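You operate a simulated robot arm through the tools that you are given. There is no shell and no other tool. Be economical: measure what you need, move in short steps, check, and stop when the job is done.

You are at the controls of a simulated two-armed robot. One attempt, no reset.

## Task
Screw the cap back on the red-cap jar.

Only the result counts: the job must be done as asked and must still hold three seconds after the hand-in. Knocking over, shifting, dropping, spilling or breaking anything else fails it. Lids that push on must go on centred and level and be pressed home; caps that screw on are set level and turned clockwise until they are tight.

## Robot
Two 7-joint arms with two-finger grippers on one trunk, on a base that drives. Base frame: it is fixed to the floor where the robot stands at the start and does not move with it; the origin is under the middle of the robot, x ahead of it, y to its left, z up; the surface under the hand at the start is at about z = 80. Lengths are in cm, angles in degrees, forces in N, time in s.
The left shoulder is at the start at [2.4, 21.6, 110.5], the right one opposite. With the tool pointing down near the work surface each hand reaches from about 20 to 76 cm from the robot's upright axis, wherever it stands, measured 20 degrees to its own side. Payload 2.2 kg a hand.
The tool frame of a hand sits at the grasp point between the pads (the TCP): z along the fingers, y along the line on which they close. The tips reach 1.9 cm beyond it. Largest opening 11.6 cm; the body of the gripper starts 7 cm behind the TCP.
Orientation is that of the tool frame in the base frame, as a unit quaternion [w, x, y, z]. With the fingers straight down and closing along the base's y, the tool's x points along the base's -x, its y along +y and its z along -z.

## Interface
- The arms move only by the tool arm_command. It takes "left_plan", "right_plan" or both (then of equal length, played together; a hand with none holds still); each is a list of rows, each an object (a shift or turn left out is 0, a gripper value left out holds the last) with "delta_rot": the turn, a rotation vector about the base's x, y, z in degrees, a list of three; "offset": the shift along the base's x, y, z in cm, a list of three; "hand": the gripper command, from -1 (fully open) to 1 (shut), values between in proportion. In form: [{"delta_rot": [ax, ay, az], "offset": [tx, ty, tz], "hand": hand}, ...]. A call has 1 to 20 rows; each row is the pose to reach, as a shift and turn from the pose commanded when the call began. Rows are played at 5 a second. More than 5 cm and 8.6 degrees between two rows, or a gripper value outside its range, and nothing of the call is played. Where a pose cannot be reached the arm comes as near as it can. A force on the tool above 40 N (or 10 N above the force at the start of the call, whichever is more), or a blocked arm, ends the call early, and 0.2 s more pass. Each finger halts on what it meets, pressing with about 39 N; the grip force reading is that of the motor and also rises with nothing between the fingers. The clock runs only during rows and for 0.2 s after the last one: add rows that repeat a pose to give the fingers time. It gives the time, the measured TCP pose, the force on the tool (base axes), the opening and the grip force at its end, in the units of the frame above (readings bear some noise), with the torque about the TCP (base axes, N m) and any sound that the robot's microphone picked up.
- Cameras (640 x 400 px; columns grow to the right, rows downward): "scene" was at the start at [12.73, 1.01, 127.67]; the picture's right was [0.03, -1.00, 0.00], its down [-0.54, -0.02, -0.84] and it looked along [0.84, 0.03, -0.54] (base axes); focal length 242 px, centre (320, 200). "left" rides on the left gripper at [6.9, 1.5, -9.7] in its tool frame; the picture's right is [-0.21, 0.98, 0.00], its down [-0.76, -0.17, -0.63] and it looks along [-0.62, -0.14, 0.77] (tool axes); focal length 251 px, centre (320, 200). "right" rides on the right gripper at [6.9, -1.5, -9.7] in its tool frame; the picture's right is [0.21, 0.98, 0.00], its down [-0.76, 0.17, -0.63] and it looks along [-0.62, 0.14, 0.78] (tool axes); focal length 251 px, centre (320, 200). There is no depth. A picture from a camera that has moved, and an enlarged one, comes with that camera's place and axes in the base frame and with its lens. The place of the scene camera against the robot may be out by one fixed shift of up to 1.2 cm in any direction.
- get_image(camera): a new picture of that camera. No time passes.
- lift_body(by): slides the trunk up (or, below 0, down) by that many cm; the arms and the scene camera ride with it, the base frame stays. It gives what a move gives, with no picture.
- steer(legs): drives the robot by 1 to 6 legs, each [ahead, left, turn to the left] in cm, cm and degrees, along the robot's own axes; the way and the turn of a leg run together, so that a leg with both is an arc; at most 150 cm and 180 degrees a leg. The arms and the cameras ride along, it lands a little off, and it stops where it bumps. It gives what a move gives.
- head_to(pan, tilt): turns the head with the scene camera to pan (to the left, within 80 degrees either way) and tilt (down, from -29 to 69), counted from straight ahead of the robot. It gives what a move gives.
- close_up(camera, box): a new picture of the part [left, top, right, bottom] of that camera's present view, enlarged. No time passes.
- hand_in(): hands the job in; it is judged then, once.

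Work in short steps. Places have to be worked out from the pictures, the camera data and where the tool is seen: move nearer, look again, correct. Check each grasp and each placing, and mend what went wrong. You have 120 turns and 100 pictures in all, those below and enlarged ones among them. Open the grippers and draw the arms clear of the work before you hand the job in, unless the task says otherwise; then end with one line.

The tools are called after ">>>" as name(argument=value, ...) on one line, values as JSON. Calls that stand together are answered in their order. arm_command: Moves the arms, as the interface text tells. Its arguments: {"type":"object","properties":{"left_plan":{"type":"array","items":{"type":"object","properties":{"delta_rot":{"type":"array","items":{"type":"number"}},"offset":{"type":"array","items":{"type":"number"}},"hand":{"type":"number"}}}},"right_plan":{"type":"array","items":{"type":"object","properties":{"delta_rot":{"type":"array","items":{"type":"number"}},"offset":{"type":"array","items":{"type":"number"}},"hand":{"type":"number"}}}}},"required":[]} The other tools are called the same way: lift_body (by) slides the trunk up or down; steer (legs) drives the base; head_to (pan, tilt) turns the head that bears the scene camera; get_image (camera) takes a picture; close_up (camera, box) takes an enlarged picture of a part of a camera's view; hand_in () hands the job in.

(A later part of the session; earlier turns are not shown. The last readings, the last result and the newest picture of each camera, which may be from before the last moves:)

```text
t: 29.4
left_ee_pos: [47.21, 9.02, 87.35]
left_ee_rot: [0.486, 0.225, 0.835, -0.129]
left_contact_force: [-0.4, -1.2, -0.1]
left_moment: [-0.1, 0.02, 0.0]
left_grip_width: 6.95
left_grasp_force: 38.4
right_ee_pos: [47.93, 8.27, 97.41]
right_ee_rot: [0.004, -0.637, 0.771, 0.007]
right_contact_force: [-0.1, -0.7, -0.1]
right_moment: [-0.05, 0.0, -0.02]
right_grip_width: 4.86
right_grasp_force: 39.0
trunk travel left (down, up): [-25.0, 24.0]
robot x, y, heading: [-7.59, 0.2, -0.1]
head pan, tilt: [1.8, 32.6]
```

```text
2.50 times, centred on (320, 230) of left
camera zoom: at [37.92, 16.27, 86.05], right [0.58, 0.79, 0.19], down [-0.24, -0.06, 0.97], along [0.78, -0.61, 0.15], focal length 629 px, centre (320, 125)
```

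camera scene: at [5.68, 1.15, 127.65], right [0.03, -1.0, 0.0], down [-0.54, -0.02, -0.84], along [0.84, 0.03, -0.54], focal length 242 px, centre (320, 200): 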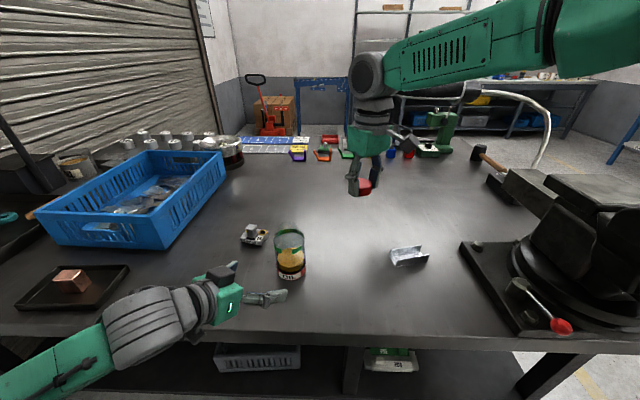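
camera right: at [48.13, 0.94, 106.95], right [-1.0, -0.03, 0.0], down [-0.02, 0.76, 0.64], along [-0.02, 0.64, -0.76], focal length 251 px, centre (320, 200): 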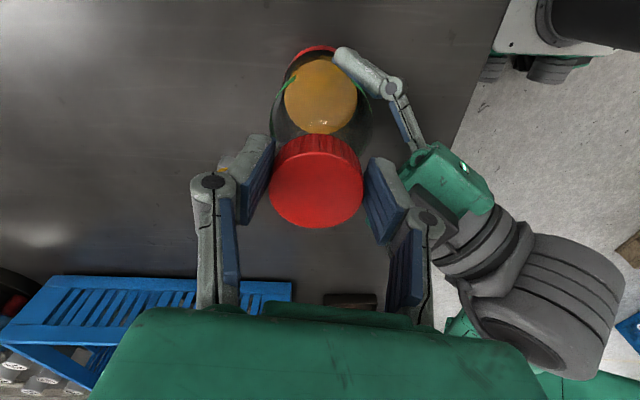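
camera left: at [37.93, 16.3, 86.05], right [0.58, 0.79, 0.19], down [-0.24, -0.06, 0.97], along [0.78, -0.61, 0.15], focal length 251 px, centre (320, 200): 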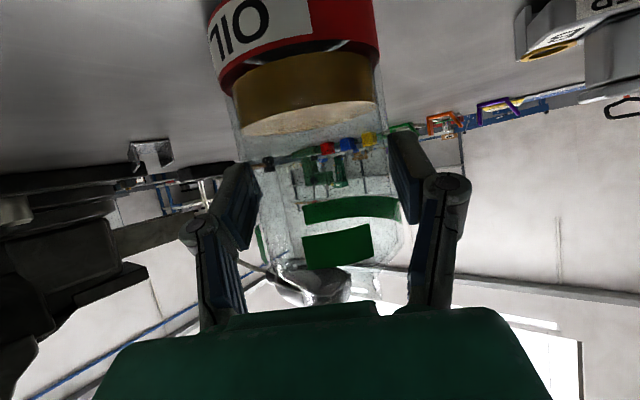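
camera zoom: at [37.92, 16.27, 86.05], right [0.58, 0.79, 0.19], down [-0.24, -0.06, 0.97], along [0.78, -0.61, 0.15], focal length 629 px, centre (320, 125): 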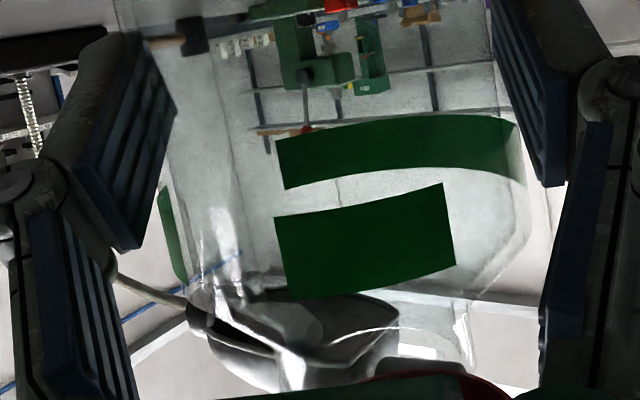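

The hand drifted slightly (47.9, 8.3). The right view says the cap needs about -0.3 in x, and I enlarge the scene view to judge y.

>>> close_up(camera="scene", box=[274, 205, 330, 240])

>>> close_up(camera="right", box=[240, 30, 400, 230])

```text
11.43 times, centred on (302, 222) of scene
camera zoom: at [5.56, 1.24, 127.66], right [0.03, -1.0, 0.0], down [-0.54, -0.02, -0.84], along [0.84, 0.02, -0.54], focal length 2771 px, centre (526, -57)
```

zoom: 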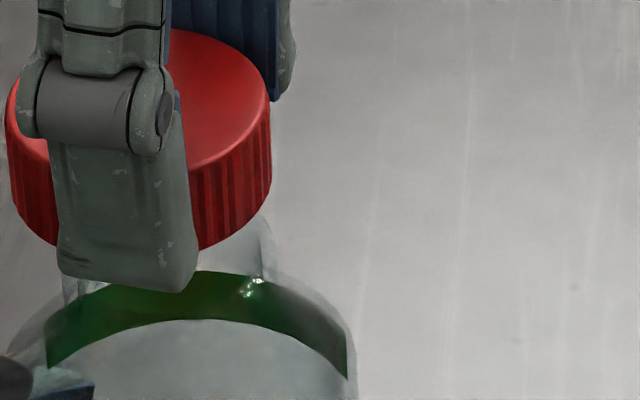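

```text
2.00 times, centred on (320, 130) of right
camera zoom: at [48.13, 0.94, 106.95], right [-1.0, -0.03, 0.0], down [-0.02, 0.76, 0.64], along [-0.02, 0.64, -0.76], focal length 503 px, centre (320, 340)
```

zoom: 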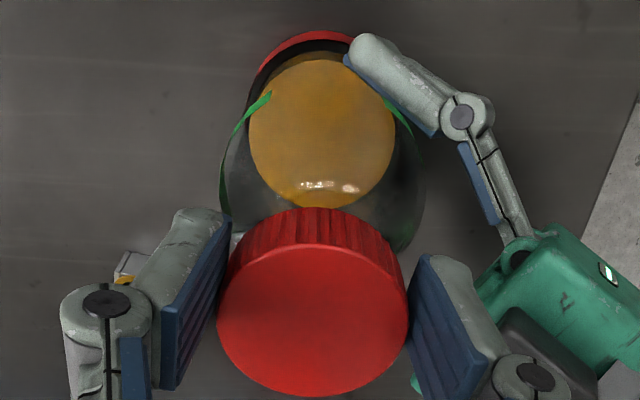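

In the scene view the neck axis lies about 0.3 cm to the -y side of the cap. I correct by (-0.3, -0.3) and lower 0.8 cm, then look again.

>>> arm_command(right_plan=[{"offset": [-0.3, -0.3, 0]}, {"offset": [-0.3, -0.3, -0.8]}, {"offset": [-0.3, -0.3, -0.8]}, {"offset": [-0.3, -0.3, -0.8]}])

>>> close_up(camera="scene", box=[264, 205, 320, 240])

>>> close_up(camera="right", box=[240, 30, 400, 230])

```text
t: 30.4
left_ee_pos: [47.27, 9.04, 87.31]
left_ee_rot: [0.485, 0.224, 0.835, -0.129]
left_contact_force: [-0.6, -1.3, 1.0]
left_moment: [-0.02, 0.03, 0.06]
left_grip_width: 6.91
left_grasp_force: 39.4
right_ee_pos: [47.69, 8.0, 96.68]
right_ee_rot: [0.005, -0.636, 0.771, 0.006]
right_contact_force: [1.2, 0.2, 0.2]
right_moment: [-0.02, -0.01, -0.01]
right_grip_width: 4.86
right_grasp_force: 39.3
trunk travel left (down, up): [-25.0, 24.0]
robot x, y, heading: [-7.28, -0.06, -0.1]
head pan, tilt: [1.8, 32.6]
```

```text
11.43 times, centred on (292, 222) of scene
camera zoom: at [5.57, 1.23, 127.66], right [0.03, -1.0, 0.0], down [-0.54, -0.02, -0.84], along [0.84, 0.02, -0.54], focal length 2771 px, centre (640, -57)
```

zoom: 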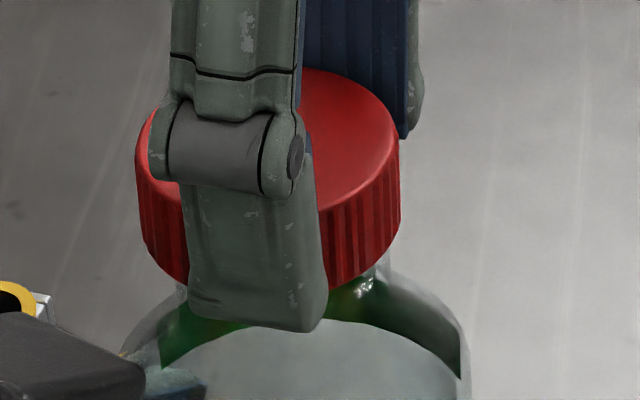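

```text
2.00 times, centred on (320, 130) of right
camera zoom: at [47.87, 0.64, 106.22], right [-1.0, -0.03, 0.0], down [-0.02, 0.76, 0.65], along [-0.02, 0.65, -0.76], focal length 503 px, centre (320, 340)
```

zoom: 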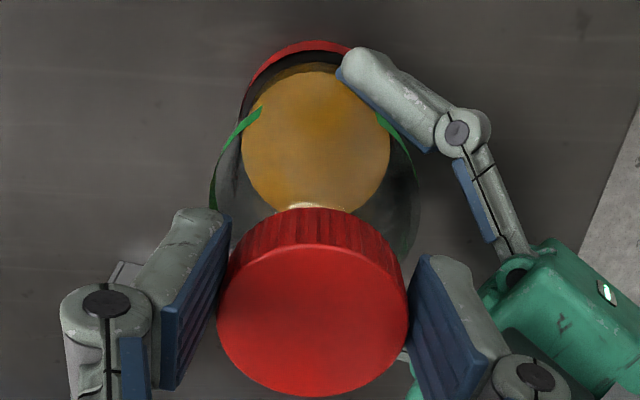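

Both views now show the cap centred over the neck to within about 1 mm. I lower slowly until it seats on the rim.

>>> arm_command(right_plan=[{"offset": [0, 0, -0.3]}, {"offset": [0, 0, -0.6]}, {"offset": [0, 0, -0.9]}, {"offset": [0, 0, -0.9]}])

>>> close_up(camera="scene", box=[264, 205, 320, 240])

```text
t: 31.4
left_ee_pos: [47.33, 9.06, 87.28]
left_ee_rot: [0.485, 0.225, 0.835, -0.129]
left_contact_force: [-1.0, 0.2, 0.6]
left_moment: [-0.01, -0.01, 0.01]
left_grip_width: 6.94
left_grasp_force: 39.1
right_ee_pos: [47.93, 7.92, 96.07]
right_ee_rot: [0.007, -0.635, 0.773, 0.01]
right_contact_force: [-0.2, 0.0, -0.2]
right_moment: [-0.04, 0.02, -0.01]
right_grip_width: 4.86
right_grasp_force: 39.3
trunk travel left (down, up): [-25.0, 24.0]
robot x, y, heading: [-7.58, 0.2, 0.0]
head pan, tilt: [1.8, 32.6]
```

```text
11.43 times, centred on (292, 222) of scene
camera zoom: at [5.57, 1.23, 127.66], right [0.03, -1.0, 0.0], down [-0.54, -0.02, -0.84], along [0.84, 0.02, -0.54], focal length 2771 px, centre (640, -57)
```

zoom: 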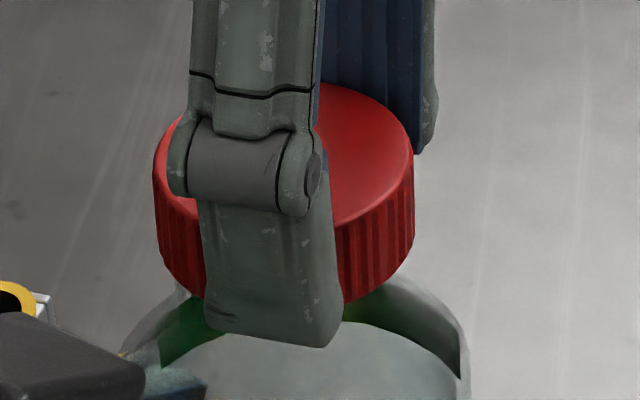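

The hand is drifting sideways and tilting as it goes down, with no tool force, so a joint limit or arm contact is likely. I look at the whole scene.

>>> get_image(camera="scene")

>>> get_image(camera="right")

```text
56 pictures are left
camera scene: at [5.57, 1.23, 127.66], right [0.03, -1.0, 0.0], down [-0.54, -0.02, -0.84], along [0.84, 0.02, -0.54], focal length 242 px, centre (320, 200)
```

scene: 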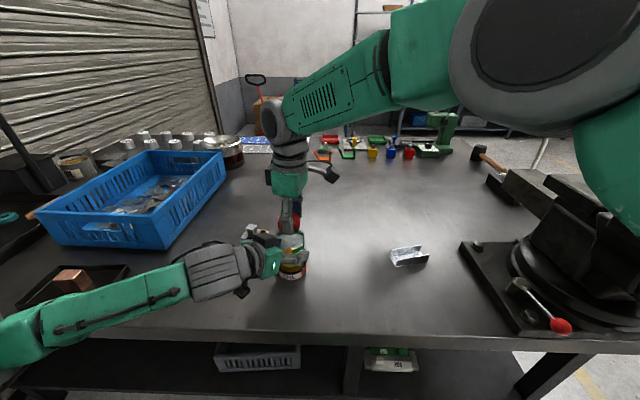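

```text
55 pictures are left
camera right: at [48.06, 0.35, 105.62], right [-1.0, -0.02, 0.0], down [-0.02, 0.76, 0.65], along [-0.01, 0.65, -0.76], focal length 251 px, centre (320, 200)
```

right: 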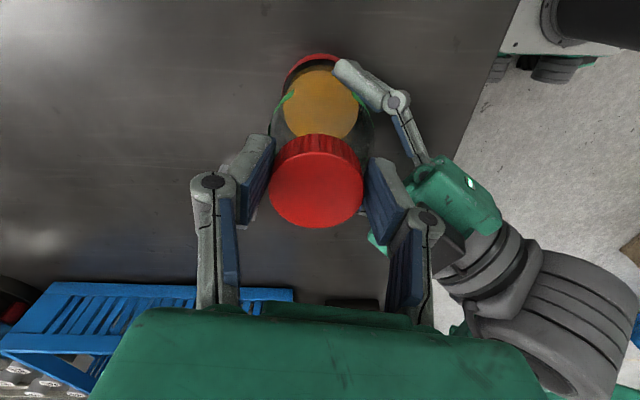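

No arm contact is visible, so it is probably a wrist limit at yaw 80. I raise 1.5 cm and turn the hand back 40° to see whether tracking recovers.

>>> arm_command(right_plan=[{"offset": [0, 0.2, 1.5]}, {"offset": [0, 0.2, 1.5], "delta_rot": [0, 0, -8]}, {"offset": [0, 0.2, 1.5], "delta_rot": [0, 0, -16]}, {"offset": [0, 0.2, 1.5], "delta_rot": [0, 0, -24]}, {"offset": [0, 0.2, 1.5], "delta_rot": [0, 0, -32]}, {"offset": [0, 0.2, 1.5], "delta_rot": [0, 0, -40]}, {"offset": [0, 0.2, 1.5], "delta_rot": [0, 0, -40]}, {"offset": [0, 0.2, 1.5], "delta_rot": [0, 0, -40]}])

>>> close_up(camera="scene", box=[264, 195, 328, 245])

```text
t: 33.2
left_ee_pos: [47.32, 9.13, 87.31]
left_ee_rot: [0.486, 0.225, 0.835, -0.13]
left_contact_force: [0.0, 0.2, 0.6]
left_moment: [0.06, -0.03, 0.0]
left_grip_width: 6.93
left_grasp_force: 38.7
right_ee_pos: [47.94, 7.98, 97.2]
right_ee_rot: [0.001, -0.329, 0.944, 0.012]
right_contact_force: [0.2, 0.6, 0.0]
right_moment: [0.01, 0.04, -0.02]
right_grip_width: 4.88
right_grasp_force: 39.0
trunk travel left (down, up): [-25.0, 24.0]
robot x, y, heading: [-7.13, -0.08, -0.1]
head pan, tilt: [1.8, 32.6]
```

```text
8.00 times, centred on (296, 220) of scene
camera zoom: at [5.57, 1.25, 127.66], right [0.03, -1.0, 0.0], down [-0.54, -0.02, -0.84], along [0.84, 0.02, -0.54], focal length 1940 px, centre (512, 40)
```

zoom: 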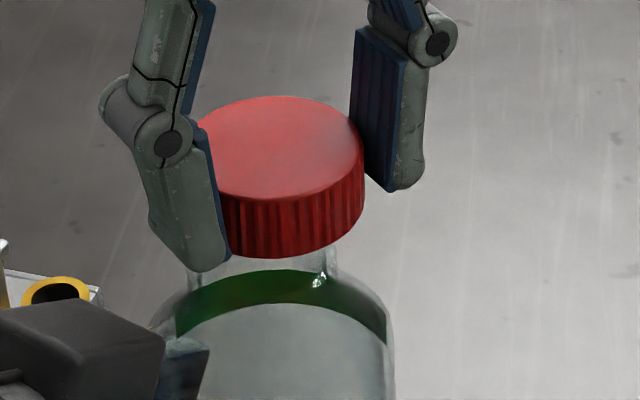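

Tracking is better at yaw 40, but a 1.3° tilt remains and the cap sits about 0.4 cm to the -y side of the neck. I fix the tilt and y and recheck.

>>> arm_command(right_plan=[{"offset": [0, 0.4, 0], "delta_rot": [-1.3, -0.35, 0]}, {"offset": [0, 0.4, 0], "delta_rot": [-1.3, -0.35, 0]}, {"offset": [0, 0.4, 0], "delta_rot": [-1.3, -0.35, 0]}])

>>> close_up(camera="scene", box=[264, 195, 328, 245])

>>> close_up(camera="right", box=[240, 20, 420, 230])

```text
t: 34.0
left_ee_pos: [47.24, 9.11, 87.24]
left_ee_rot: [0.486, 0.224, 0.835, -0.128]
left_contact_force: [0.5, 0.6, 0.9]
left_moment: [0.02, -0.04, 0.02]
left_grip_width: 6.94
left_grasp_force: 38.5
right_ee_pos: [47.79, 8.35, 97.63]
right_ee_rot: [0.004, -0.331, 0.944, -0.002]
right_contact_force: [0.0, 0.4, -0.8]
right_moment: [-0.01, 0.0, 0.0]
right_grip_width: 4.86
right_grasp_force: 38.8
trunk travel left (down, up): [-25.0, 24.0]
robot x, y, heading: [-7.38, -0.11, -0.1]
head pan, tilt: [1.8, 32.6]
```

```text
8.00 times, centred on (296, 220) of scene
camera zoom: at [5.57, 1.26, 127.66], right [0.03, -1.0, 0.0], down [-0.54, -0.02, -0.84], along [0.84, 0.02, -0.54], focal length 1940 px, centre (512, 40)
```

zoom: 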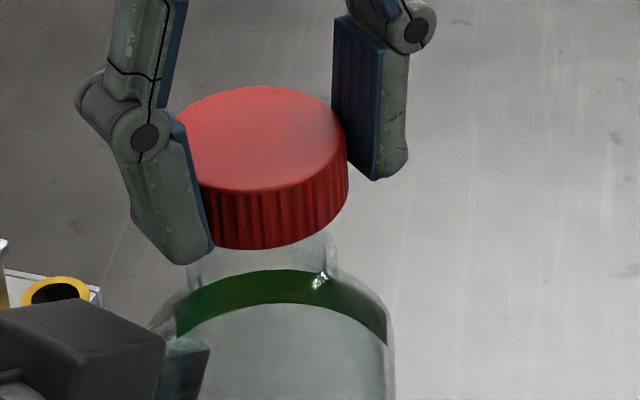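

```text
1.90 times, centred on (330, 125) of right
camera zoom: at [43.38, 2.71, 107.15], right [-0.78, 0.63, -0.01], down [0.48, 0.6, 0.64], along [0.4, 0.49, -0.77], focal length 479 px, centre (301, 343)
```

zoom: 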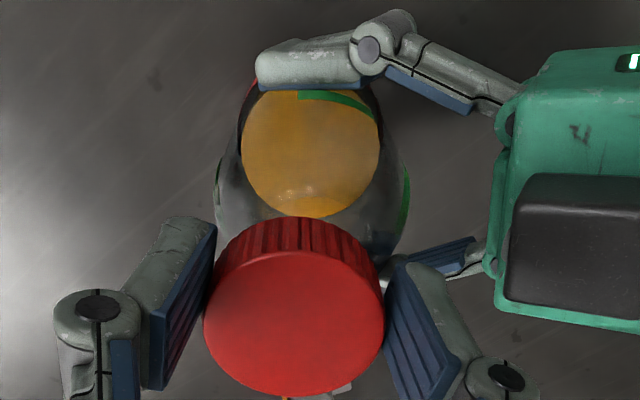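

The scene view shows y aligned, but the right view suggests a residual of about 0.4 cm along its image axis. I enlarge the right view to measure the jar's silhouette more carefully.

>>> close_up(camera="right", box=[280, 40, 400, 150])

```text
3.64 times, centred on (340, 95) of right
camera zoom: at [43.38, 2.71, 107.15], right [-0.78, 0.63, -0.01], down [0.48, 0.6, 0.64], along [0.4, 0.49, -0.77], focal length 914 px, centre (247, 582)
```

zoom: 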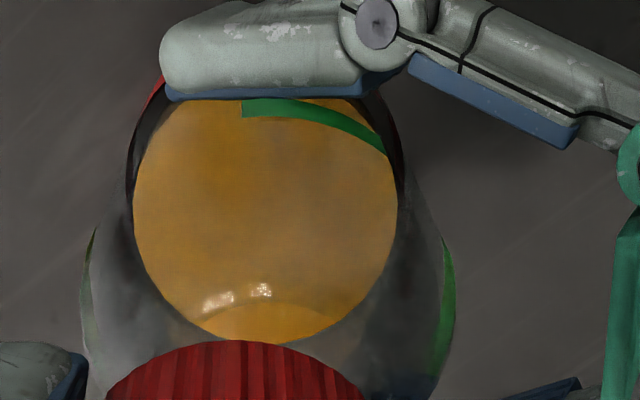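

The right-camera estimates at yaw 80 and yaw 40 disagree by a few millimetres. I turn the hand to yaw 0, where its camera sees y directly, to settle it.

>>> arm_command(right_plan=[{"offset": [0.04, 0, 0], "delta_rot": [0, 0, -8]}, {"offset": [0.08, 0, 0], "delta_rot": [0, 0, -16]}, {"offset": [0.12, 0.05, 0], "delta_rot": [0, 0, -24]}, {"offset": [0.16, 0.07, 0], "delta_rot": [0, 0, -32]}, {"offset": [0.19, 0.07, 0], "delta_rot": [0, 0, -40]}, {"offset": [0.19, 0.07, 0], "delta_rot": [0, 0, -40]}])

>>> get_image(camera="right")

>>> close_up(camera="scene", box=[264, 195, 328, 245])

```text
t: 35.4
left_ee_pos: [47.32, 9.07, 87.29]
left_ee_rot: [0.486, 0.225, 0.835, -0.129]
left_contact_force: [-0.3, 0.6, 1.3]
left_moment: [0.05, -0.03, 0.04]
left_grip_width: 6.91
left_grasp_force: 39.1
right_ee_pos: [48.15, 8.41, 97.51]
right_ee_rot: [-0.002, 0.011, 1.0, -0.005]
right_contact_force: [-0.9, 0.1, -0.2]
right_moment: [0.0, 0.01, 0.01]
right_grip_width: 4.86
right_grasp_force: 38.7
trunk travel left (down, up): [-25.0, 24.0]
robot x, y, heading: [-6.97, -0.02, 0.2]
head pan, tilt: [1.8, 32.6]
```

```text
50 pictures are left
camera right: at [41.22, 7.04, 107.16], right [-0.19, 0.98, -0.01], down [0.76, 0.15, 0.63], along [0.62, 0.11, -0.78], focal length 251 px, centre (320, 200)
```

right: 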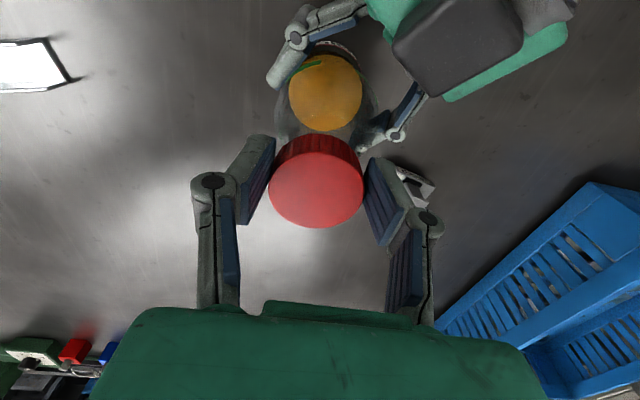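

```text
8.00 times, centred on (296, 220) of scene
camera zoom: at [5.57, 1.26, 127.66], right [0.03, -1.0, 0.0], down [-0.54, -0.02, -0.84], along [0.84, 0.02, -0.54], focal length 1940 px, centre (512, 40)
```

zoom: 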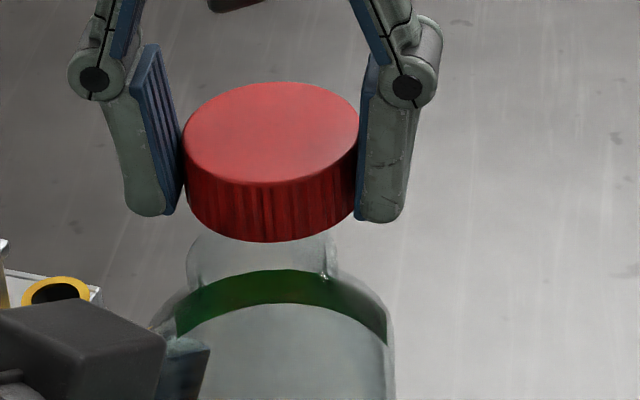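

The yaw-0 views agree that the cap was about 0.5 cm low in y here, and the scene's cap width is now well known (179 px). I return to yaw 40, applying the correction found there (dx -0.54, dy +0.17), and verify with both cameras.

>>> arm_command(right_plan=[{"offset": [-0.15, 0, 0], "delta_rot": [0, 0, 8]}, {"offset": [-0.3, 0, 0], "delta_rot": [0, 0, 16]}, {"offset": [-0.45, 0.05, 0], "delta_rot": [0, 0, 24]}, {"offset": [-0.6, 0.1, 0], "delta_rot": [0, 0, 32]}, {"offset": [-0.73, 0.1, 0], "delta_rot": [0, 0, 40]}, {"offset": [-0.73, 0.1, 0], "delta_rot": [0, 0, 40]}, {"offset": [-0.73, 0.1, 0], "delta_rot": [0, 0, 40]}])

>>> get_image(camera="right")

>>> close_up(camera="scene", box=[264, 195, 328, 245])

```text
t: 37.0
left_ee_pos: [47.19, 9.17, 87.26]
left_ee_rot: [0.485, 0.224, 0.835, -0.129]
left_contact_force: [-0.2, 0.9, 0.8]
left_moment: [0.04, -0.04, 0.0]
left_grip_width: 6.92
left_grasp_force: 39.5
right_ee_pos: [47.4, 8.46, 96.76]
right_ee_rot: [-0.002, -0.33, 0.944, -0.003]
right_contact_force: [-0.7, -0.5, -0.6]
right_moment: [0.0, 0.0, 0.01]
right_grip_width: 4.86
right_grasp_force: 39.6
trunk travel left (down, up): [-25.0, 24.0]
robot x, y, heading: [-7.2, 0.19, -0.1]
head pan, tilt: [1.8, 32.6]
```

```text
48 pictures are left
camera right: at [42.89, 2.83, 106.43], right [-0.78, 0.63, 0.0], down [0.49, 0.61, 0.63], along [0.4, 0.49, -0.78], focal length 251 px, centre (320, 200)
```

right: 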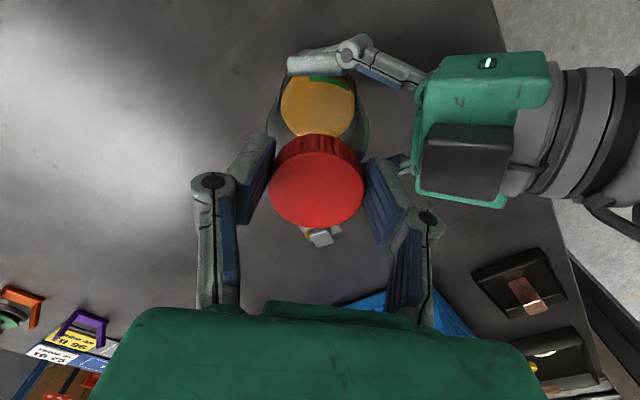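

```text
8.00 times, centred on (296, 220) of scene
camera zoom: at [5.57, 1.26, 127.66], right [0.03, -1.0, 0.0], down [-0.54, -0.02, -0.84], along [0.84, 0.02, -0.54], focal length 1940 px, centre (512, 40)
```

zoom: 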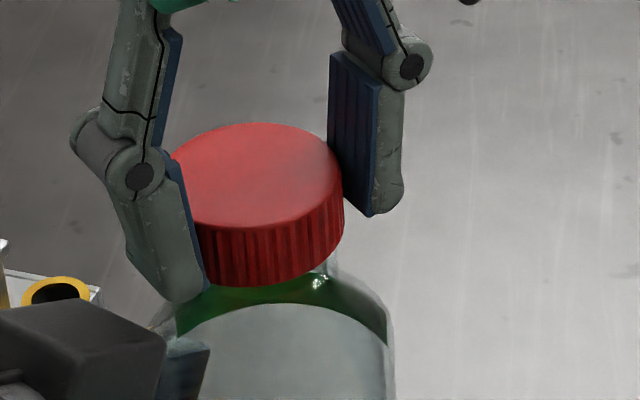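

Both views now show the cap centred to within about 1 mm, and the hand is level. I lower in small steps.

>>> arm_command(right_plan=[{"offset": [0, 0, -0.3]}, {"offset": [0, 0, -0.6]}, {"offset": [0, 0, -0.9]}, {"offset": [0, 0, -0.9]}])

>>> close_up(camera="scene", box=[264, 195, 328, 245])

```text
t: 38.0
left_ee_pos: [47.28, 9.11, 87.27]
left_ee_rot: [0.485, 0.225, 0.835, -0.13]
left_contact_force: [0.7, -0.4, -0.7]
left_moment: [0.03, -0.02, -0.01]
left_grip_width: 6.92
left_grasp_force: 39.1
right_ee_pos: [47.55, 8.59, 96.63]
right_ee_rot: [0.004, -0.33, 0.944, -0.003]
right_contact_force: [-0.2, -0.1, -0.5]
right_moment: [-0.03, -0.01, -0.01]
right_grip_width: 4.82
right_grasp_force: 38.9
trunk travel left (down, up): [-25.0, 24.0]
robot x, y, heading: [-7.65, -0.2, -0.3]
head pan, tilt: [1.8, 32.6]
```

```text
8.00 times, centred on (296, 220) of scene
camera zoom: at [5.57, 1.26, 127.66], right [0.03, -1.0, 0.0], down [-0.54, -0.02, -0.84], along [0.84, 0.02, -0.54], focal length 1940 px, centre (512, 40)
```

zoom: 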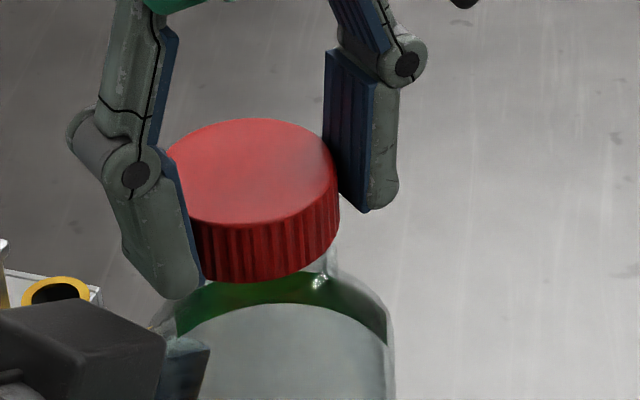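

The hand is not following the downward command, with no contact force: the right arm is at a joint limit from reaching across to the left. Strafing the base left by 9 cm should cure that, so I release the jar, retract and raise the left hand, and move the right hand up and aside.

>>> arm_command(left_plan=[{"hand": 0.0}, {"hand": -0.6}, {"hand": -1}, {"hand": -1}, {"offset": [-2, 1.15, 0]}, {"offset": [-4, 2.3, 0]}, {"offset": [-6, 3.45, 0]}, {"offset": [-8, 4.6, 0]}, {"offset": [-9.5, 5.4, 0]}, {"offset": [-9.5, 5.4, 3]}, {"offset": [-9.5, 5.4, 7]}, {"offset": [-9.5, 5.4, 11]}, {"offset": [-9.5, 5.4, 11]}], right_plan=[{"offset": [0, 0, 2], "hand": 1}, {"offset": [0, 0, 4]}, {"offset": [0, 0, 6]}, {"offset": [0, -2, 7]}, {"offset": [0, -4, 7]}, {"offset": [0, -6, 7]}, {"offset": [0, -8, 7]}, {"offset": [0, -10, 7]}, {"offset": [0, -11, 7]}, {"offset": [0, -11, 7]}, {"offset": [0, -11, 7]}, {"offset": [0, -11, 7]}, {"offset": [0, -11, 7]}])

>>> get_image(camera="scene")

```text
t: 40.8
left_ee_pos: [37.72, 14.43, 98.22]
left_ee_rot: [0.485, 0.224, 0.836, -0.129]
left_contact_force: [0.3, 0.1, -0.6]
left_moment: [-0.01, -0.02, -0.02]
left_grip_width: 11.61
left_grasp_force: 0.2
right_ee_pos: [46.61, -1.66, 102.98]
right_ee_rot: [0.002, -0.341, 0.94, -0.011]
right_contact_force: [0.5, -0.2, 0.3]
right_moment: [-0.01, 0.0, 0.01]
right_grip_width: 4.85
right_grasp_force: 39.3
trunk travel left (down, up): [-25.0, 24.0]
robot x, y, heading: [-7.36, -0.03, 0.3]
head pan, tilt: [1.8, 32.6]
```

```text
45 pictures are left
camera scene: at [5.52, 1.16, 127.66], right [0.03, -1.0, 0.0], down [-0.54, -0.02, -0.84], along [0.84, 0.02, -0.54], focal length 242 px, centre (320, 200)
```

scene: 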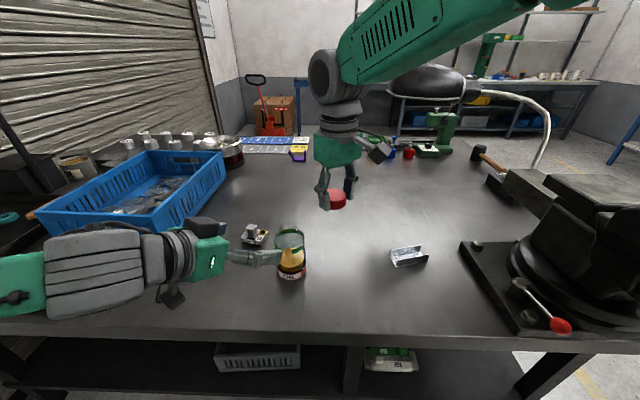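

Away from the limit, the hand tracks its command again. I raise the left hand a bit more for clearance over the tray and bin, then strafe the base left 9 cm.

>>> arm_command(left_plan=[{"offset": [0, 0, 4]}, {"offset": [0, 0, 8]}, {"offset": [0, 0, 8]}])

>>> steer(legs=[[0, 9, 0]])

>>> get_image(camera="scene")

```text
t: 41.6
left_ee_pos: [37.83, 14.41, 106.37]
left_ee_rot: [0.485, 0.223, 0.836, -0.129]
left_contact_force: [-0.1, -1.1, 0.1]
left_moment: [0.02, 0.01, -0.02]
left_grip_width: 11.59
left_grasp_force: 0.1
right_ee_pos: [46.65, -1.52, 102.99]
right_ee_rot: [0.001, -0.34, 0.94, -0.011]
right_contact_force: [0.1, -0.4, 1.1]
right_moment: [0.01, 0.03, -0.01]
right_grip_width: 4.86
right_grasp_force: 39.4
trunk travel left (down, up): [-25.0, 24.0]
robot x, y, heading: [-7.16, -0.08, 0.0]
head pan, tilt: [1.8, 32.6]
```

```text
t: 42.7
left_ee_pos: [37.71, 18.44, 107.01]
left_ee_rot: [0.482, 0.235, 0.836, -0.116]
left_contact_force: [-0.5, -4.0, -0.2]
left_moment: [0.17, 0.01, 0.2]
left_grip_width: 11.55
left_grasp_force: 0.2
right_ee_pos: [46.77, 2.39, 102.99]
right_ee_rot: [0.008, -0.338, 0.941, 0.006]
right_contact_force: [1.8, -2.3, -0.2]
right_moment: [0.3, 0.13, -0.02]
right_grip_width: 4.86
right_grasp_force: 38.8
trunk travel left (down, up): [-25.0, 24.0]
robot x, y, heading: [-6.95, 7.66, 0.1]
head pan, tilt: [1.8, 32.6]
```

```text
44 pictures are left
camera scene: at [5.65, 5.55, 127.63], right [0.03, -1.0, -0.03], down [-0.54, 0.01, -0.84], along [0.84, 0.04, -0.54], focal length 242 px, centre (320, 200)
```

scene: 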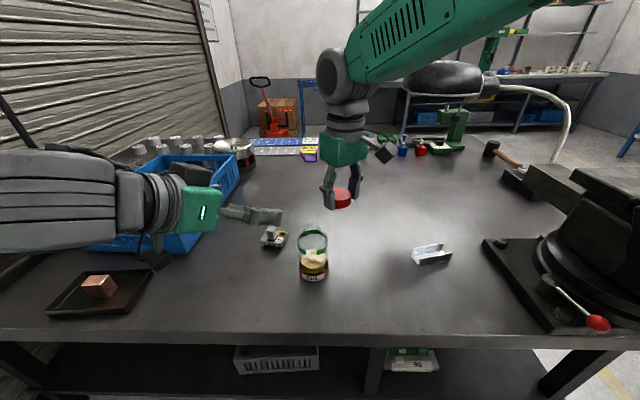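

The base stopped partway and the picture shows a slight lean, maybe still swaying. I pass some time with a null move and read again.

>>> arm_command(left_plan=[{"offset": [0, 0, 0]}, {"offset": [0, 0, 0]}, {"offset": [0, 0, 0]}, {"offset": [0, 0, 0]}])

>>> get_image(camera="scene")

```text
t: 43.7
left_ee_pos: [37.39, 19.19, 107.08]
left_ee_rot: [0.486, 0.234, 0.833, -0.123]
left_contact_force: [-0.8, -1.2, 0.3]
left_moment: [0.12, 0.02, 0.11]
left_grip_width: 11.6
left_grasp_force: 0.0
right_ee_pos: [46.55, 3.24, 103.41]
right_ee_rot: [0.008, -0.337, 0.942, 0.0]
right_contact_force: [0.0, -1.3, 0.8]
right_moment: [0.09, 0.02, -0.01]
right_grip_width: 4.85
right_grasp_force: 39.2
trunk travel left (down, up): [-25.0, 24.0]
robot x, y, heading: [-7.12, 7.32, -0.3]
head pan, tilt: [1.8, 32.6]
```

```text
43 pictures are left
camera scene: at [5.58, 5.84, 127.65], right [0.03, -1.0, -0.02], down [-0.54, 0.0, -0.84], along [0.84, 0.03, -0.54], focal length 242 px, centre (320, 200)
```

scene: 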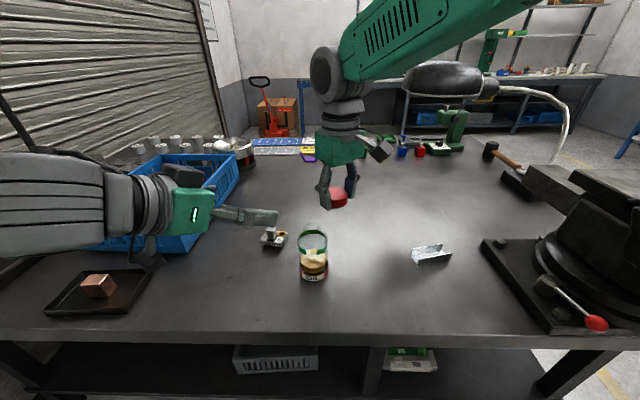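

The trunk still lags the base, so the left elbow may be pressing on something. I pan the head left to look.

>>> head_to(pan=65, tilt=30)

>>> get_image(camera="scene")

```text
t: 45.1
left_ee_pos: [37.48, 20.89, 106.75]
left_ee_rot: [0.486, 0.23, 0.834, -0.126]
left_contact_force: [0.7, -0.4, -0.2]
left_moment: [0.02, -0.02, 0.0]
left_grip_width: 11.61
left_grasp_force: 0.0
right_ee_pos: [46.53, 4.74, 103.38]
right_ee_rot: [0.004, -0.339, 0.941, -0.005]
right_contact_force: [0.1, 0.3, -0.4]
right_moment: [0.02, 0.02, -0.03]
right_grip_width: 4.85
right_grasp_force: 38.8
trunk travel left (down, up): [-25.0, 24.0]
robot x, y, heading: [-6.83, 7.69, -0.2]
head pan, tilt: [65.0, 30.0]
```

```text
42 pictures are left
camera scene: at [0.65, 18.11, 127.96], right [0.91, -0.42, 0.0], down [-0.22, -0.46, -0.86], along [0.36, 0.78, -0.51], focal length 242 px, centre (320, 200)
```

scene: 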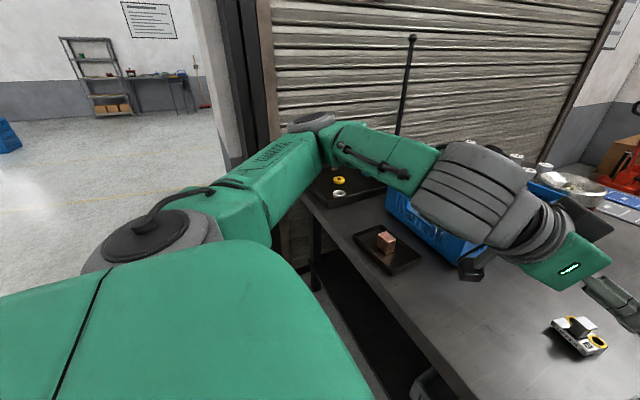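

The trunk is catching up (the hands are now 6.5 cm over). The elbow is near the pole and shutter, so I let it settle further and check for anything disturbed.

>>> arm_command(left_plan=[{"offset": [0, 0, 0]}, {"offset": [0, 0, 0]}, {"offset": [0, 0, 0]}, {"offset": [0, 0, 0]}, {"offset": [0, 0, 0]}, {"offset": [0, 0, 0]}, {"offset": [0, 0, 0]}, {"offset": [0, 0, 0]}])

>>> close_up(camera="scene", box=[220, 20, 460, 220])

```text
t: 46.9
left_ee_pos: [37.42, 18.67, 106.98]
left_ee_rot: [0.485, 0.236, 0.834, -0.12]
left_contact_force: [-1.1, -2.2, 0.1]
left_moment: [0.1, 0.01, 0.13]
left_grip_width: 11.6
left_grasp_force: 0.1
right_ee_pos: [46.53, 2.56, 103.35]
right_ee_rot: [0.007, -0.336, 0.942, 0.002]
right_contact_force: [0.4, -1.3, 0.8]
right_moment: [0.12, 0.04, 0.0]
right_grip_width: 4.87
right_grasp_force: 39.5
trunk travel left (down, up): [-25.0, 24.0]
robot x, y, heading: [-7.2, 7.2, 0.1]
head pan, tilt: [65.0, 30.0]
```

```text
2.00 times, centred on (340, 120) of scene
camera zoom: at [0.6, 14.98, 128.17], right [0.91, -0.42, -0.01], down [-0.22, -0.44, -0.87], along [0.37, 0.79, -0.49], focal length 485 px, centre (280, 360)
```

zoom: 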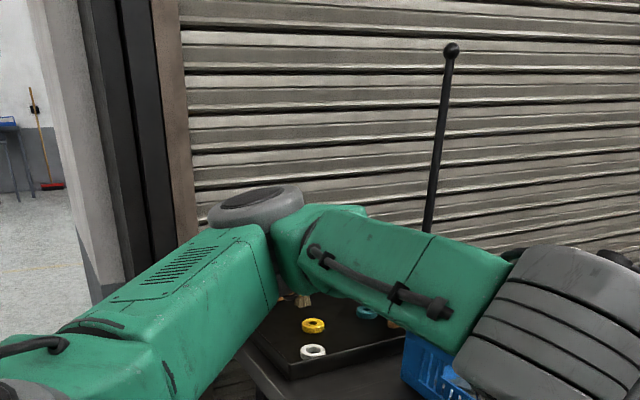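

The trunk is rocking, so the elbow seems pressed against the shutter. I back off to the right by 4 cm.

>>> steer(legs=[[0, -4, 0]])

>>> arm_command(left_plan=[{"offset": [0, 0, 0]}, {"offset": [0, 0, 0]}, {"offset": [0, 0, 0]}, {"offset": [0, 0, 0]}])

>>> get_image(camera="scene")

```text
t: 47.8
left_ee_pos: [37.32, 16.45, 106.84]
left_ee_rot: [0.486, 0.232, 0.833, -0.125]
left_contact_force: [-0.1, -1.2, 0.7]
left_moment: [0.02, 0.03, 0.03]
left_grip_width: 11.57
left_grasp_force: 0.0
right_ee_pos: [46.41, 0.34, 103.3]
right_ee_rot: [0.007, -0.338, 0.941, -0.003]
right_contact_force: [0.1, -1.4, 0.1]
right_moment: [0.01, 0.01, 0.01]
right_grip_width: 4.86
right_grasp_force: 38.7
trunk travel left (down, up): [-25.0, 24.0]
robot x, y, heading: [-7.0, 3.71, 0.0]
head pan, tilt: [65.0, 30.0]
```

```text
t: 48.8
left_ee_pos: [37.2, 19.15, 106.57]
left_ee_rot: [0.49, 0.225, 0.832, -0.133]
left_contact_force: [-0.1, 1.3, -0.8]
left_moment: [-0.08, 0.01, -0.09]
left_grip_width: 11.59
left_grasp_force: 0.0
right_ee_pos: [46.13, 3.05, 103.57]
right_ee_rot: [0.004, -0.34, 0.94, -0.015]
right_contact_force: [0.5, 1.1, -1.3]
right_moment: [-0.09, -0.02, 0.0]
right_grip_width: 4.86
right_grasp_force: 38.8
trunk travel left (down, up): [-25.0, 24.0]
robot x, y, heading: [-6.99, 4.22, -0.3]
head pan, tilt: [65.0, 30.0]
```

```text
40 pictures are left
camera scene: at [0.51, 14.2, 128.01], right [0.91, -0.42, 0.0], down [-0.22, -0.46, -0.86], along [0.37, 0.78, -0.51], focal length 242 px, centre (320, 200)
```

scene: 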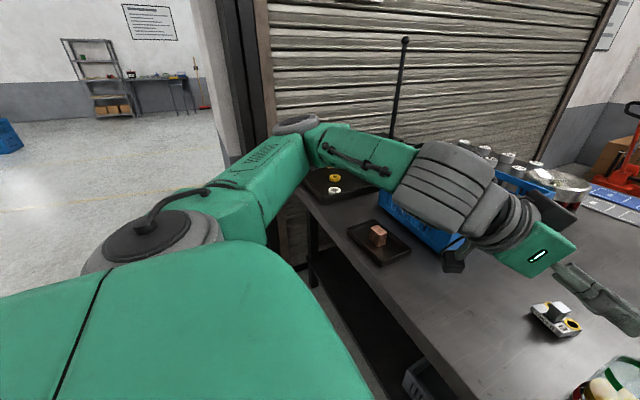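

It is still swaying after the lateral move. I let it settle with a longer wait.

>>> arm_command(left_plan=[{"offset": [0, 0, 0]}, {"offset": [0, 0, 0]}, {"offset": [0, 0, 0]}, {"offset": [0, 0, 0]}, {"offset": [0, 0, 0]}, {"offset": [0, 0, 0]}, {"offset": [0, 0, 0]}, {"offset": [0, 0, 0]}, {"offset": [0, 0, 0]}, {"offset": [0, 0, 0]}, {"offset": [0, 0, 0]}, {"offset": [0, 0, 0]}, {"offset": [0, 0, 0]}, {"offset": [0, 0, 0]}, {"offset": [0, 0, 0]}])

>>> head_to(pan=1.8, tilt=32.6)

>>> get_image(camera="scene")

```text
t: 52.0
left_ee_pos: [37.12, 17.02, 106.93]
left_ee_rot: [0.487, 0.23, 0.833, -0.128]
left_contact_force: [0.7, -1.0, 0.4]
left_moment: [0.05, -0.03, 0.04]
left_grip_width: 11.58
left_grasp_force: 0.0
right_ee_pos: [46.22, 1.1, 103.52]
right_ee_rot: [0.007, -0.338, 0.941, -0.008]
right_contact_force: [0.6, -0.6, 0.0]
right_moment: [0.02, -0.05, -0.01]
right_grip_width: 4.85
right_grasp_force: 39.0
trunk travel left (down, up): [-25.0, 24.0]
robot x, y, heading: [-7.03, 3.62, -0.2]
head pan, tilt: [65.0, 30.0]
```

```text
t: 53.3
left_ee_pos: [37.13, 17.33, 106.83]
left_ee_rot: [0.488, 0.23, 0.832, -0.128]
left_contact_force: [0.2, 0.6, 0.1]
left_moment: [0.0, 0.02, -0.01]
left_grip_width: 11.61
left_grasp_force: 0.1
right_ee_pos: [46.24, 1.22, 103.52]
right_ee_rot: [0.005, -0.337, 0.941, -0.008]
right_contact_force: [0.4, -0.7, -0.7]
right_moment: [0.03, 0.01, 0.02]
right_grip_width: 4.87
right_grasp_force: 39.0
trunk travel left (down, up): [-25.0, 24.0]
robot x, y, heading: [-7.55, 3.83, -0.1]
head pan, tilt: [1.8, 32.6]
```

```text
39 pictures are left
camera scene: at [5.65, 5.18, 127.67], right [0.03, -1.0, 0.0], down [-0.54, -0.02, -0.84], along [0.84, 0.02, -0.54], focal length 242 px, centre (320, 200)
```

scene: 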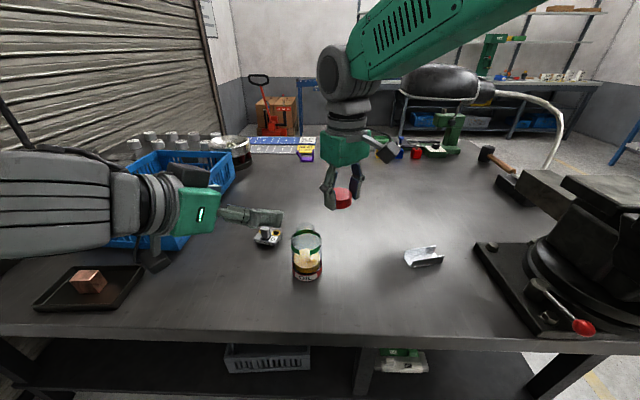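

It has settled with the base 4 cm further left, and nothing is disturbed. I move the right hand back over the jar at z≈97.5, correcting its small tilt, to test tracking.

>>> arm_command(right_plan=[{"offset": [0.4, 2.4, 0], "delta_rot": [0.67, 0.85, 0]}, {"offset": [0.8, 4.8, 0], "delta_rot": [0.67, 0.85, 0]}, {"offset": [1.2, 7.1, 0], "delta_rot": [0.67, 0.85, 0]}, {"offset": [1.2, 7.1, -3], "delta_rot": [0.67, 0.85, 0]}, {"offset": [1.2, 7.1, -6], "delta_rot": [0.67, 0.85, 0]}, {"offset": [1.2, 7.1, -6], "delta_rot": [0.67, 0.85, 0]}, {"offset": [1.2, 7.1, -6], "delta_rot": [0.67, 0.85, 0]}])

```text
t: 54.9
left_ee_pos: [37.13, 17.91, 106.79]
left_ee_rot: [0.488, 0.229, 0.832, -0.13]
left_contact_force: [0.2, -0.2, 0.4]
left_moment: [-0.01, 0.02, 0.0]
left_grip_width: 11.6
left_grasp_force: 0.1
right_ee_pos: [48.38, 7.61, 97.98]
right_ee_rot: [0.002, -0.325, 0.946, 0.008]
right_contact_force: [-0.2, 0.1, -0.7]
right_moment: [-0.05, -0.02, -0.02]
right_grip_width: 4.87
right_grasp_force: 38.8
trunk travel left (down, up): [-25.0, 24.0]
robot x, y, heading: [-7.12, 3.72, -0.4]
head pan, tilt: [1.8, 32.6]
```

Error remains (+0.9, -0.7, +0.5) at yaw 40. I test whether yaw 0 tracks the same commanded point better.

>>> arm_command(right_plan=[{"offset": [0, 0, 1], "delta_rot": [0, 0, -8]}, {"offset": [0, 0, 1], "delta_rot": [0, 0, -16]}, {"offset": [0, 0, 1], "delta_rot": [0, 0, -24]}, {"offset": [0, 0, 1], "delta_rot": [0, 0, -32]}, {"offset": [0, 0, 1], "delta_rot": [0, 0, -40]}, {"offset": [0, 0, 1], "delta_rot": [0, 0, -40]}, {"offset": [0, 0, 1], "delta_rot": [0, 0, -40]}])

>>> get_image(camera="scene")

```text
t: 56.5
left_ee_pos: [37.06, 18.03, 106.83]
left_ee_rot: [0.488, 0.229, 0.832, -0.13]
left_contact_force: [-0.1, -0.3, 0.5]
left_moment: [0.0, 0.0, -0.02]
left_grip_width: 11.59
left_grasp_force: 0.1
right_ee_pos: [48.52, 7.13, 99.04]
right_ee_rot: [-0.006, 0.026, 1.0, 0.016]
right_contact_force: [-0.9, 0.6, 0.1]
right_moment: [-0.02, -0.01, 0.0]
right_grip_width: 4.87
right_grasp_force: 38.5
trunk travel left (down, up): [-25.0, 24.0]
robot x, y, heading: [-7.05, 4.1, -0.3]
head pan, tilt: [1.8, 32.6]
```

```text
38 pictures are left
camera scene: at [5.65, 5.42, 127.66], right [0.03, -1.0, 0.01], down [-0.54, -0.02, -0.84], along [0.84, 0.02, -0.54], focal length 242 px, centre (320, 200)
```

scene: 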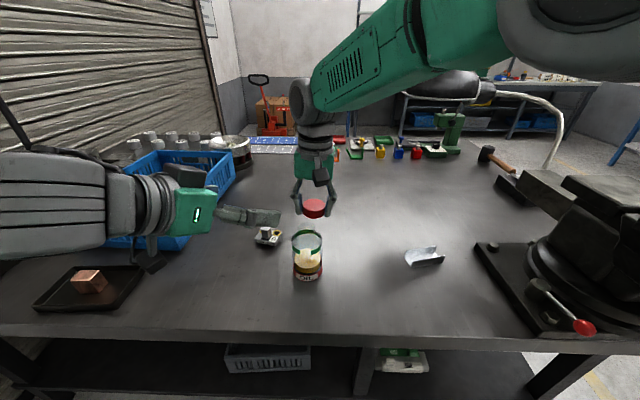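

The error points clockwise about the right shoulder, so that shoulder is at its limit reaching across. Turning the base about 18° left will put the jar in front of the right arm. First I draw both hands clear: the right up and aside, the left inward to keep its elbow off the shutter.

>>> arm_command(right_plan=[{"offset": [0, 0, 3]}, {"offset": [0, -2, 6]}, {"offset": [0, -5, 7]}, {"offset": [0, -8, 7]}, {"offset": [0, -11, 7]}, {"offset": [0, -14, 7]}, {"offset": [0, -16, 7]}, {"offset": [0, -16, 7]}], left_plan=[{"offset": [0, 0, 0]}, {"offset": [0, -1, 1]}, {"offset": [0, -2, 2]}, {"offset": [0, -4, 3]}, {"offset": [0, -6, 3]}, {"offset": [0, -8, 3]}, {"offset": [0, -9, 3]}, {"offset": [0, -9, 3]}])

>>> steer(legs=[[0, -4, 18]])

>>> arm_command(left_plan=[{"offset": [0, 0, 0]}, {"offset": [0, 0, 0]}, {"offset": [0, 0, 0]}, {"offset": [0, 0, 0]}, {"offset": [0, 0, 0]}, {"offset": [0, 0, 0]}])

>>> get_image(camera="scene")

```text
t: 58.3
left_ee_pos: [36.92, 8.7, 109.79]
left_ee_rot: [0.489, 0.228, 0.832, -0.13]
left_contact_force: [0.2, 1.2, -1.0]
left_moment: [-0.02, 0.03, -0.01]
left_grip_width: 11.61
left_grasp_force: 0.0
right_ee_pos: [47.4, -7.34, 105.63]
right_ee_rot: [0.001, 0.005, 1.0, -0.003]
right_contact_force: [0.0, 0.2, 0.0]
right_moment: [0.04, -0.01, 0.0]
right_grip_width: 4.88
right_grasp_force: 38.8
trunk travel left (down, up): [-25.0, 24.0]
robot x, y, heading: [-7.21, 3.7, -0.2]
head pan, tilt: [1.8, 32.6]
```

```text
t: 59.7
left_ee_pos: [33.92, 18.04, 109.73]
left_ee_rot: [0.502, 0.096, 0.858, -0.052]
left_contact_force: [0.1, 0.7, -0.3]
left_moment: [-0.01, 0.03, 0.03]
left_grip_width: 11.6
left_grasp_force: 0.1
right_ee_pos: [48.9, 6.15, 105.65]
right_ee_rot: [0.001, -0.152, 0.988, -0.002]
right_contact_force: [0.0, 0.1, 0.0]
right_moment: [-0.02, -0.01, 0.01]
right_grip_width: 4.87
right_grasp_force: 38.5
trunk travel left (down, up): [-25.0, 24.0]
robot x, y, heading: [-6.45, -0.2, 17.9]
head pan, tilt: [1.8, 32.6]
```

```text
t: 61.1
left_ee_pos: [33.73, 17.8, 109.9]
left_ee_rot: [0.503, 0.098, 0.857, -0.051]
left_contact_force: [-1.0, 0.3, 0.1]
left_moment: [-0.03, 0.04, -0.05]
left_grip_width: 11.62
left_grasp_force: 0.0
right_ee_pos: [48.53, 5.89, 105.74]
right_ee_rot: [0.003, -0.151, 0.989, -0.002]
right_contact_force: [0.3, -0.5, 0.5]
right_moment: [-0.05, -0.03, -0.01]
right_grip_width: 4.88
right_grasp_force: 39.4
trunk travel left (down, up): [-25.0, 24.0]
robot x, y, heading: [-6.63, -0.11, 17.9]
head pan, tilt: [1.8, 32.6]
```

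```text
37 pictures are left
camera scene: at [5.47, 5.02, 127.67], right [0.34, -0.94, 0.0], down [-0.51, -0.18, -0.84], along [0.79, 0.28, -0.54], focal length 242 px, centre (320, 200)
```

scene: 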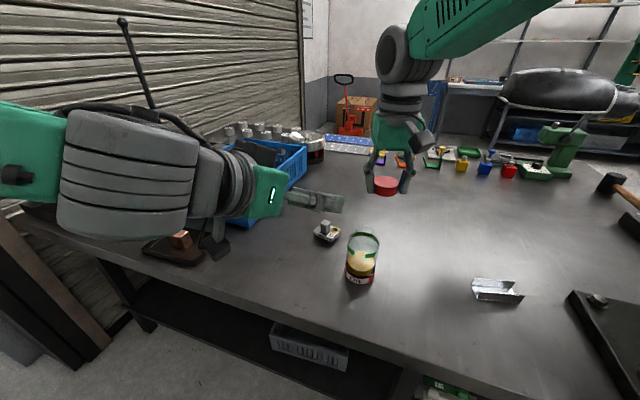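

Stable and level now, and nothing is disturbed. I test right-hand tracking down to z≈97.6 over the jar, and meanwhile yaw the left hand back to about -30°.

>>> arm_command(right_plan=[{"offset": [-0.5, 1.2, -1.5]}, {"offset": [-0.9, 2.4, -3.5]}, {"offset": [-0.9, 2.4, -6]}, {"offset": [-0.9, 2.4, -8]}, {"offset": [-0.9, 2.4, -8]}], left_plan=[{"offset": [0, 0, 0], "delta_rot": [0, 0, -5]}, {"offset": [0, 0, 0], "delta_rot": [0, 0, -10]}, {"offset": [0.5, 0, 0], "delta_rot": [0, 0, -15]}, {"offset": [1, 0, 0], "delta_rot": [0, 0, -20]}, {"offset": [1, 0, 0], "delta_rot": [0, 0, -20]}])

>>> get_image(camera="right")

>>> close_up(camera="scene", box=[324, 195, 404, 255])

```text
t: 62.3
left_ee_pos: [34.55, 17.78, 109.84]
left_ee_rot: [0.487, 0.246, 0.827, -0.138]
left_contact_force: [0.9, -0.2, 0.7]
left_moment: [-0.03, 0.0, -0.01]
left_grip_width: 11.62
left_grasp_force: 0.0
right_ee_pos: [47.68, 8.23, 97.69]
right_ee_rot: [0.002, -0.152, 0.988, -0.002]
right_contact_force: [-0.1, 0.2, 0.9]
right_moment: [-0.02, -0.01, -0.02]
right_grip_width: 4.8
right_grasp_force: 39.0
trunk travel left (down, up): [-25.0, 24.0]
robot x, y, heading: [-6.5, -0.48, 18.1]
head pan, tilt: [1.8, 32.6]
```

```text
36 pictures are left
camera right: at [41.47, 4.6, 107.38], right [-0.5, 0.87, 0.0], down [0.67, 0.39, 0.64], along [0.55, 0.31, -0.77], focal length 251 px, centre (320, 200)
```

right: 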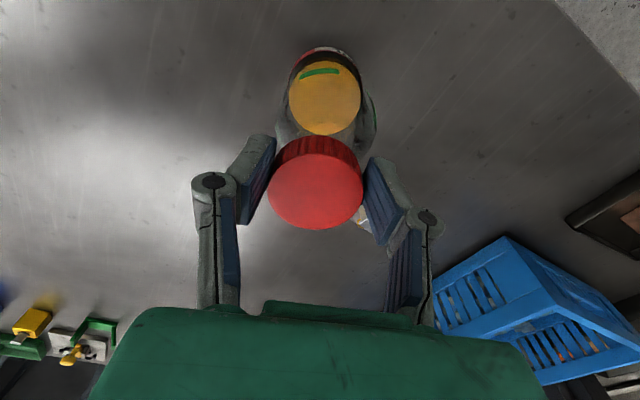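

```text
6.67 times, centred on (364, 225) of scene
camera zoom: at [5.46, 5.01, 127.67], right [0.34, -0.94, 0.0], down [-0.51, -0.18, -0.84], along [0.79, 0.28, -0.54], focal length 1617 px, centre (27, 33)
```

zoom: 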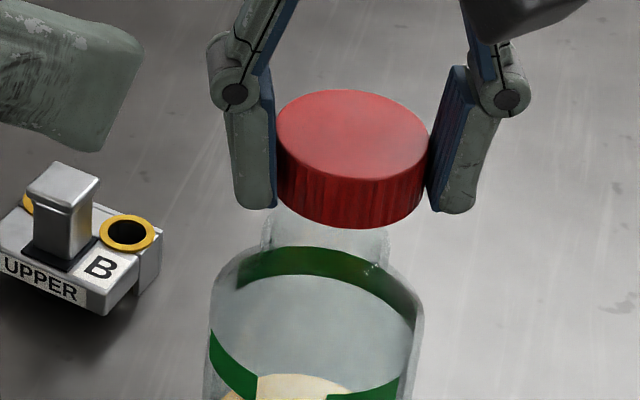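

Tracking is now accurate. I lower the left hand to the stand-off point at z 87 behind the jar and check its aim.

>>> arm_command(left_plan=[{"offset": [0, 0, -4]}, {"offset": [0, 0, -8]}, {"offset": [0.5, -0.5, -12]}, {"offset": [1, -1, -16]}, {"offset": [2, -2, -20]}, {"offset": [2.5, -2.6, -22.6]}, {"offset": [2.5, -2.6, -22.6]}])

>>> get_image(camera="left")

```text
t: 63.9
left_ee_pos: [37.0, 15.32, 87.11]
left_ee_rot: [0.487, 0.245, 0.827, -0.137]
left_contact_force: [0.2, -0.7, -0.2]
left_moment: [0.0, 0.01, -0.01]
left_grip_width: 11.59
left_grasp_force: 0.0
right_ee_pos: [47.63, 8.25, 97.77]
right_ee_rot: [0.002, -0.151, 0.989, -0.001]
right_contact_force: [-0.1, 0.8, 0.7]
right_moment: [0.0, -0.01, -0.02]
right_grip_width: 4.77
right_grasp_force: 39.2
trunk travel left (down, up): [-25.0, 24.0]
robot x, y, heading: [-6.59, 0.19, 17.8]
head pan, tilt: [1.8, 32.6]
```

```text
34 pictures are left
camera left: at [28.02, 22.91, 85.81], right [0.61, 0.76, 0.2], down [-0.25, -0.05, 0.97], along [0.75, -0.64, 0.16], focal length 251 px, centre (320, 200)
```

left: 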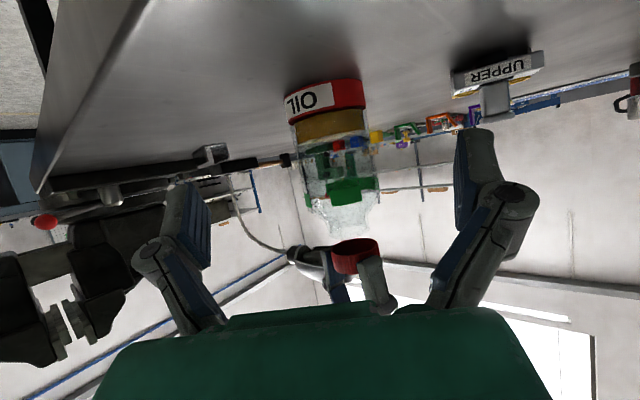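

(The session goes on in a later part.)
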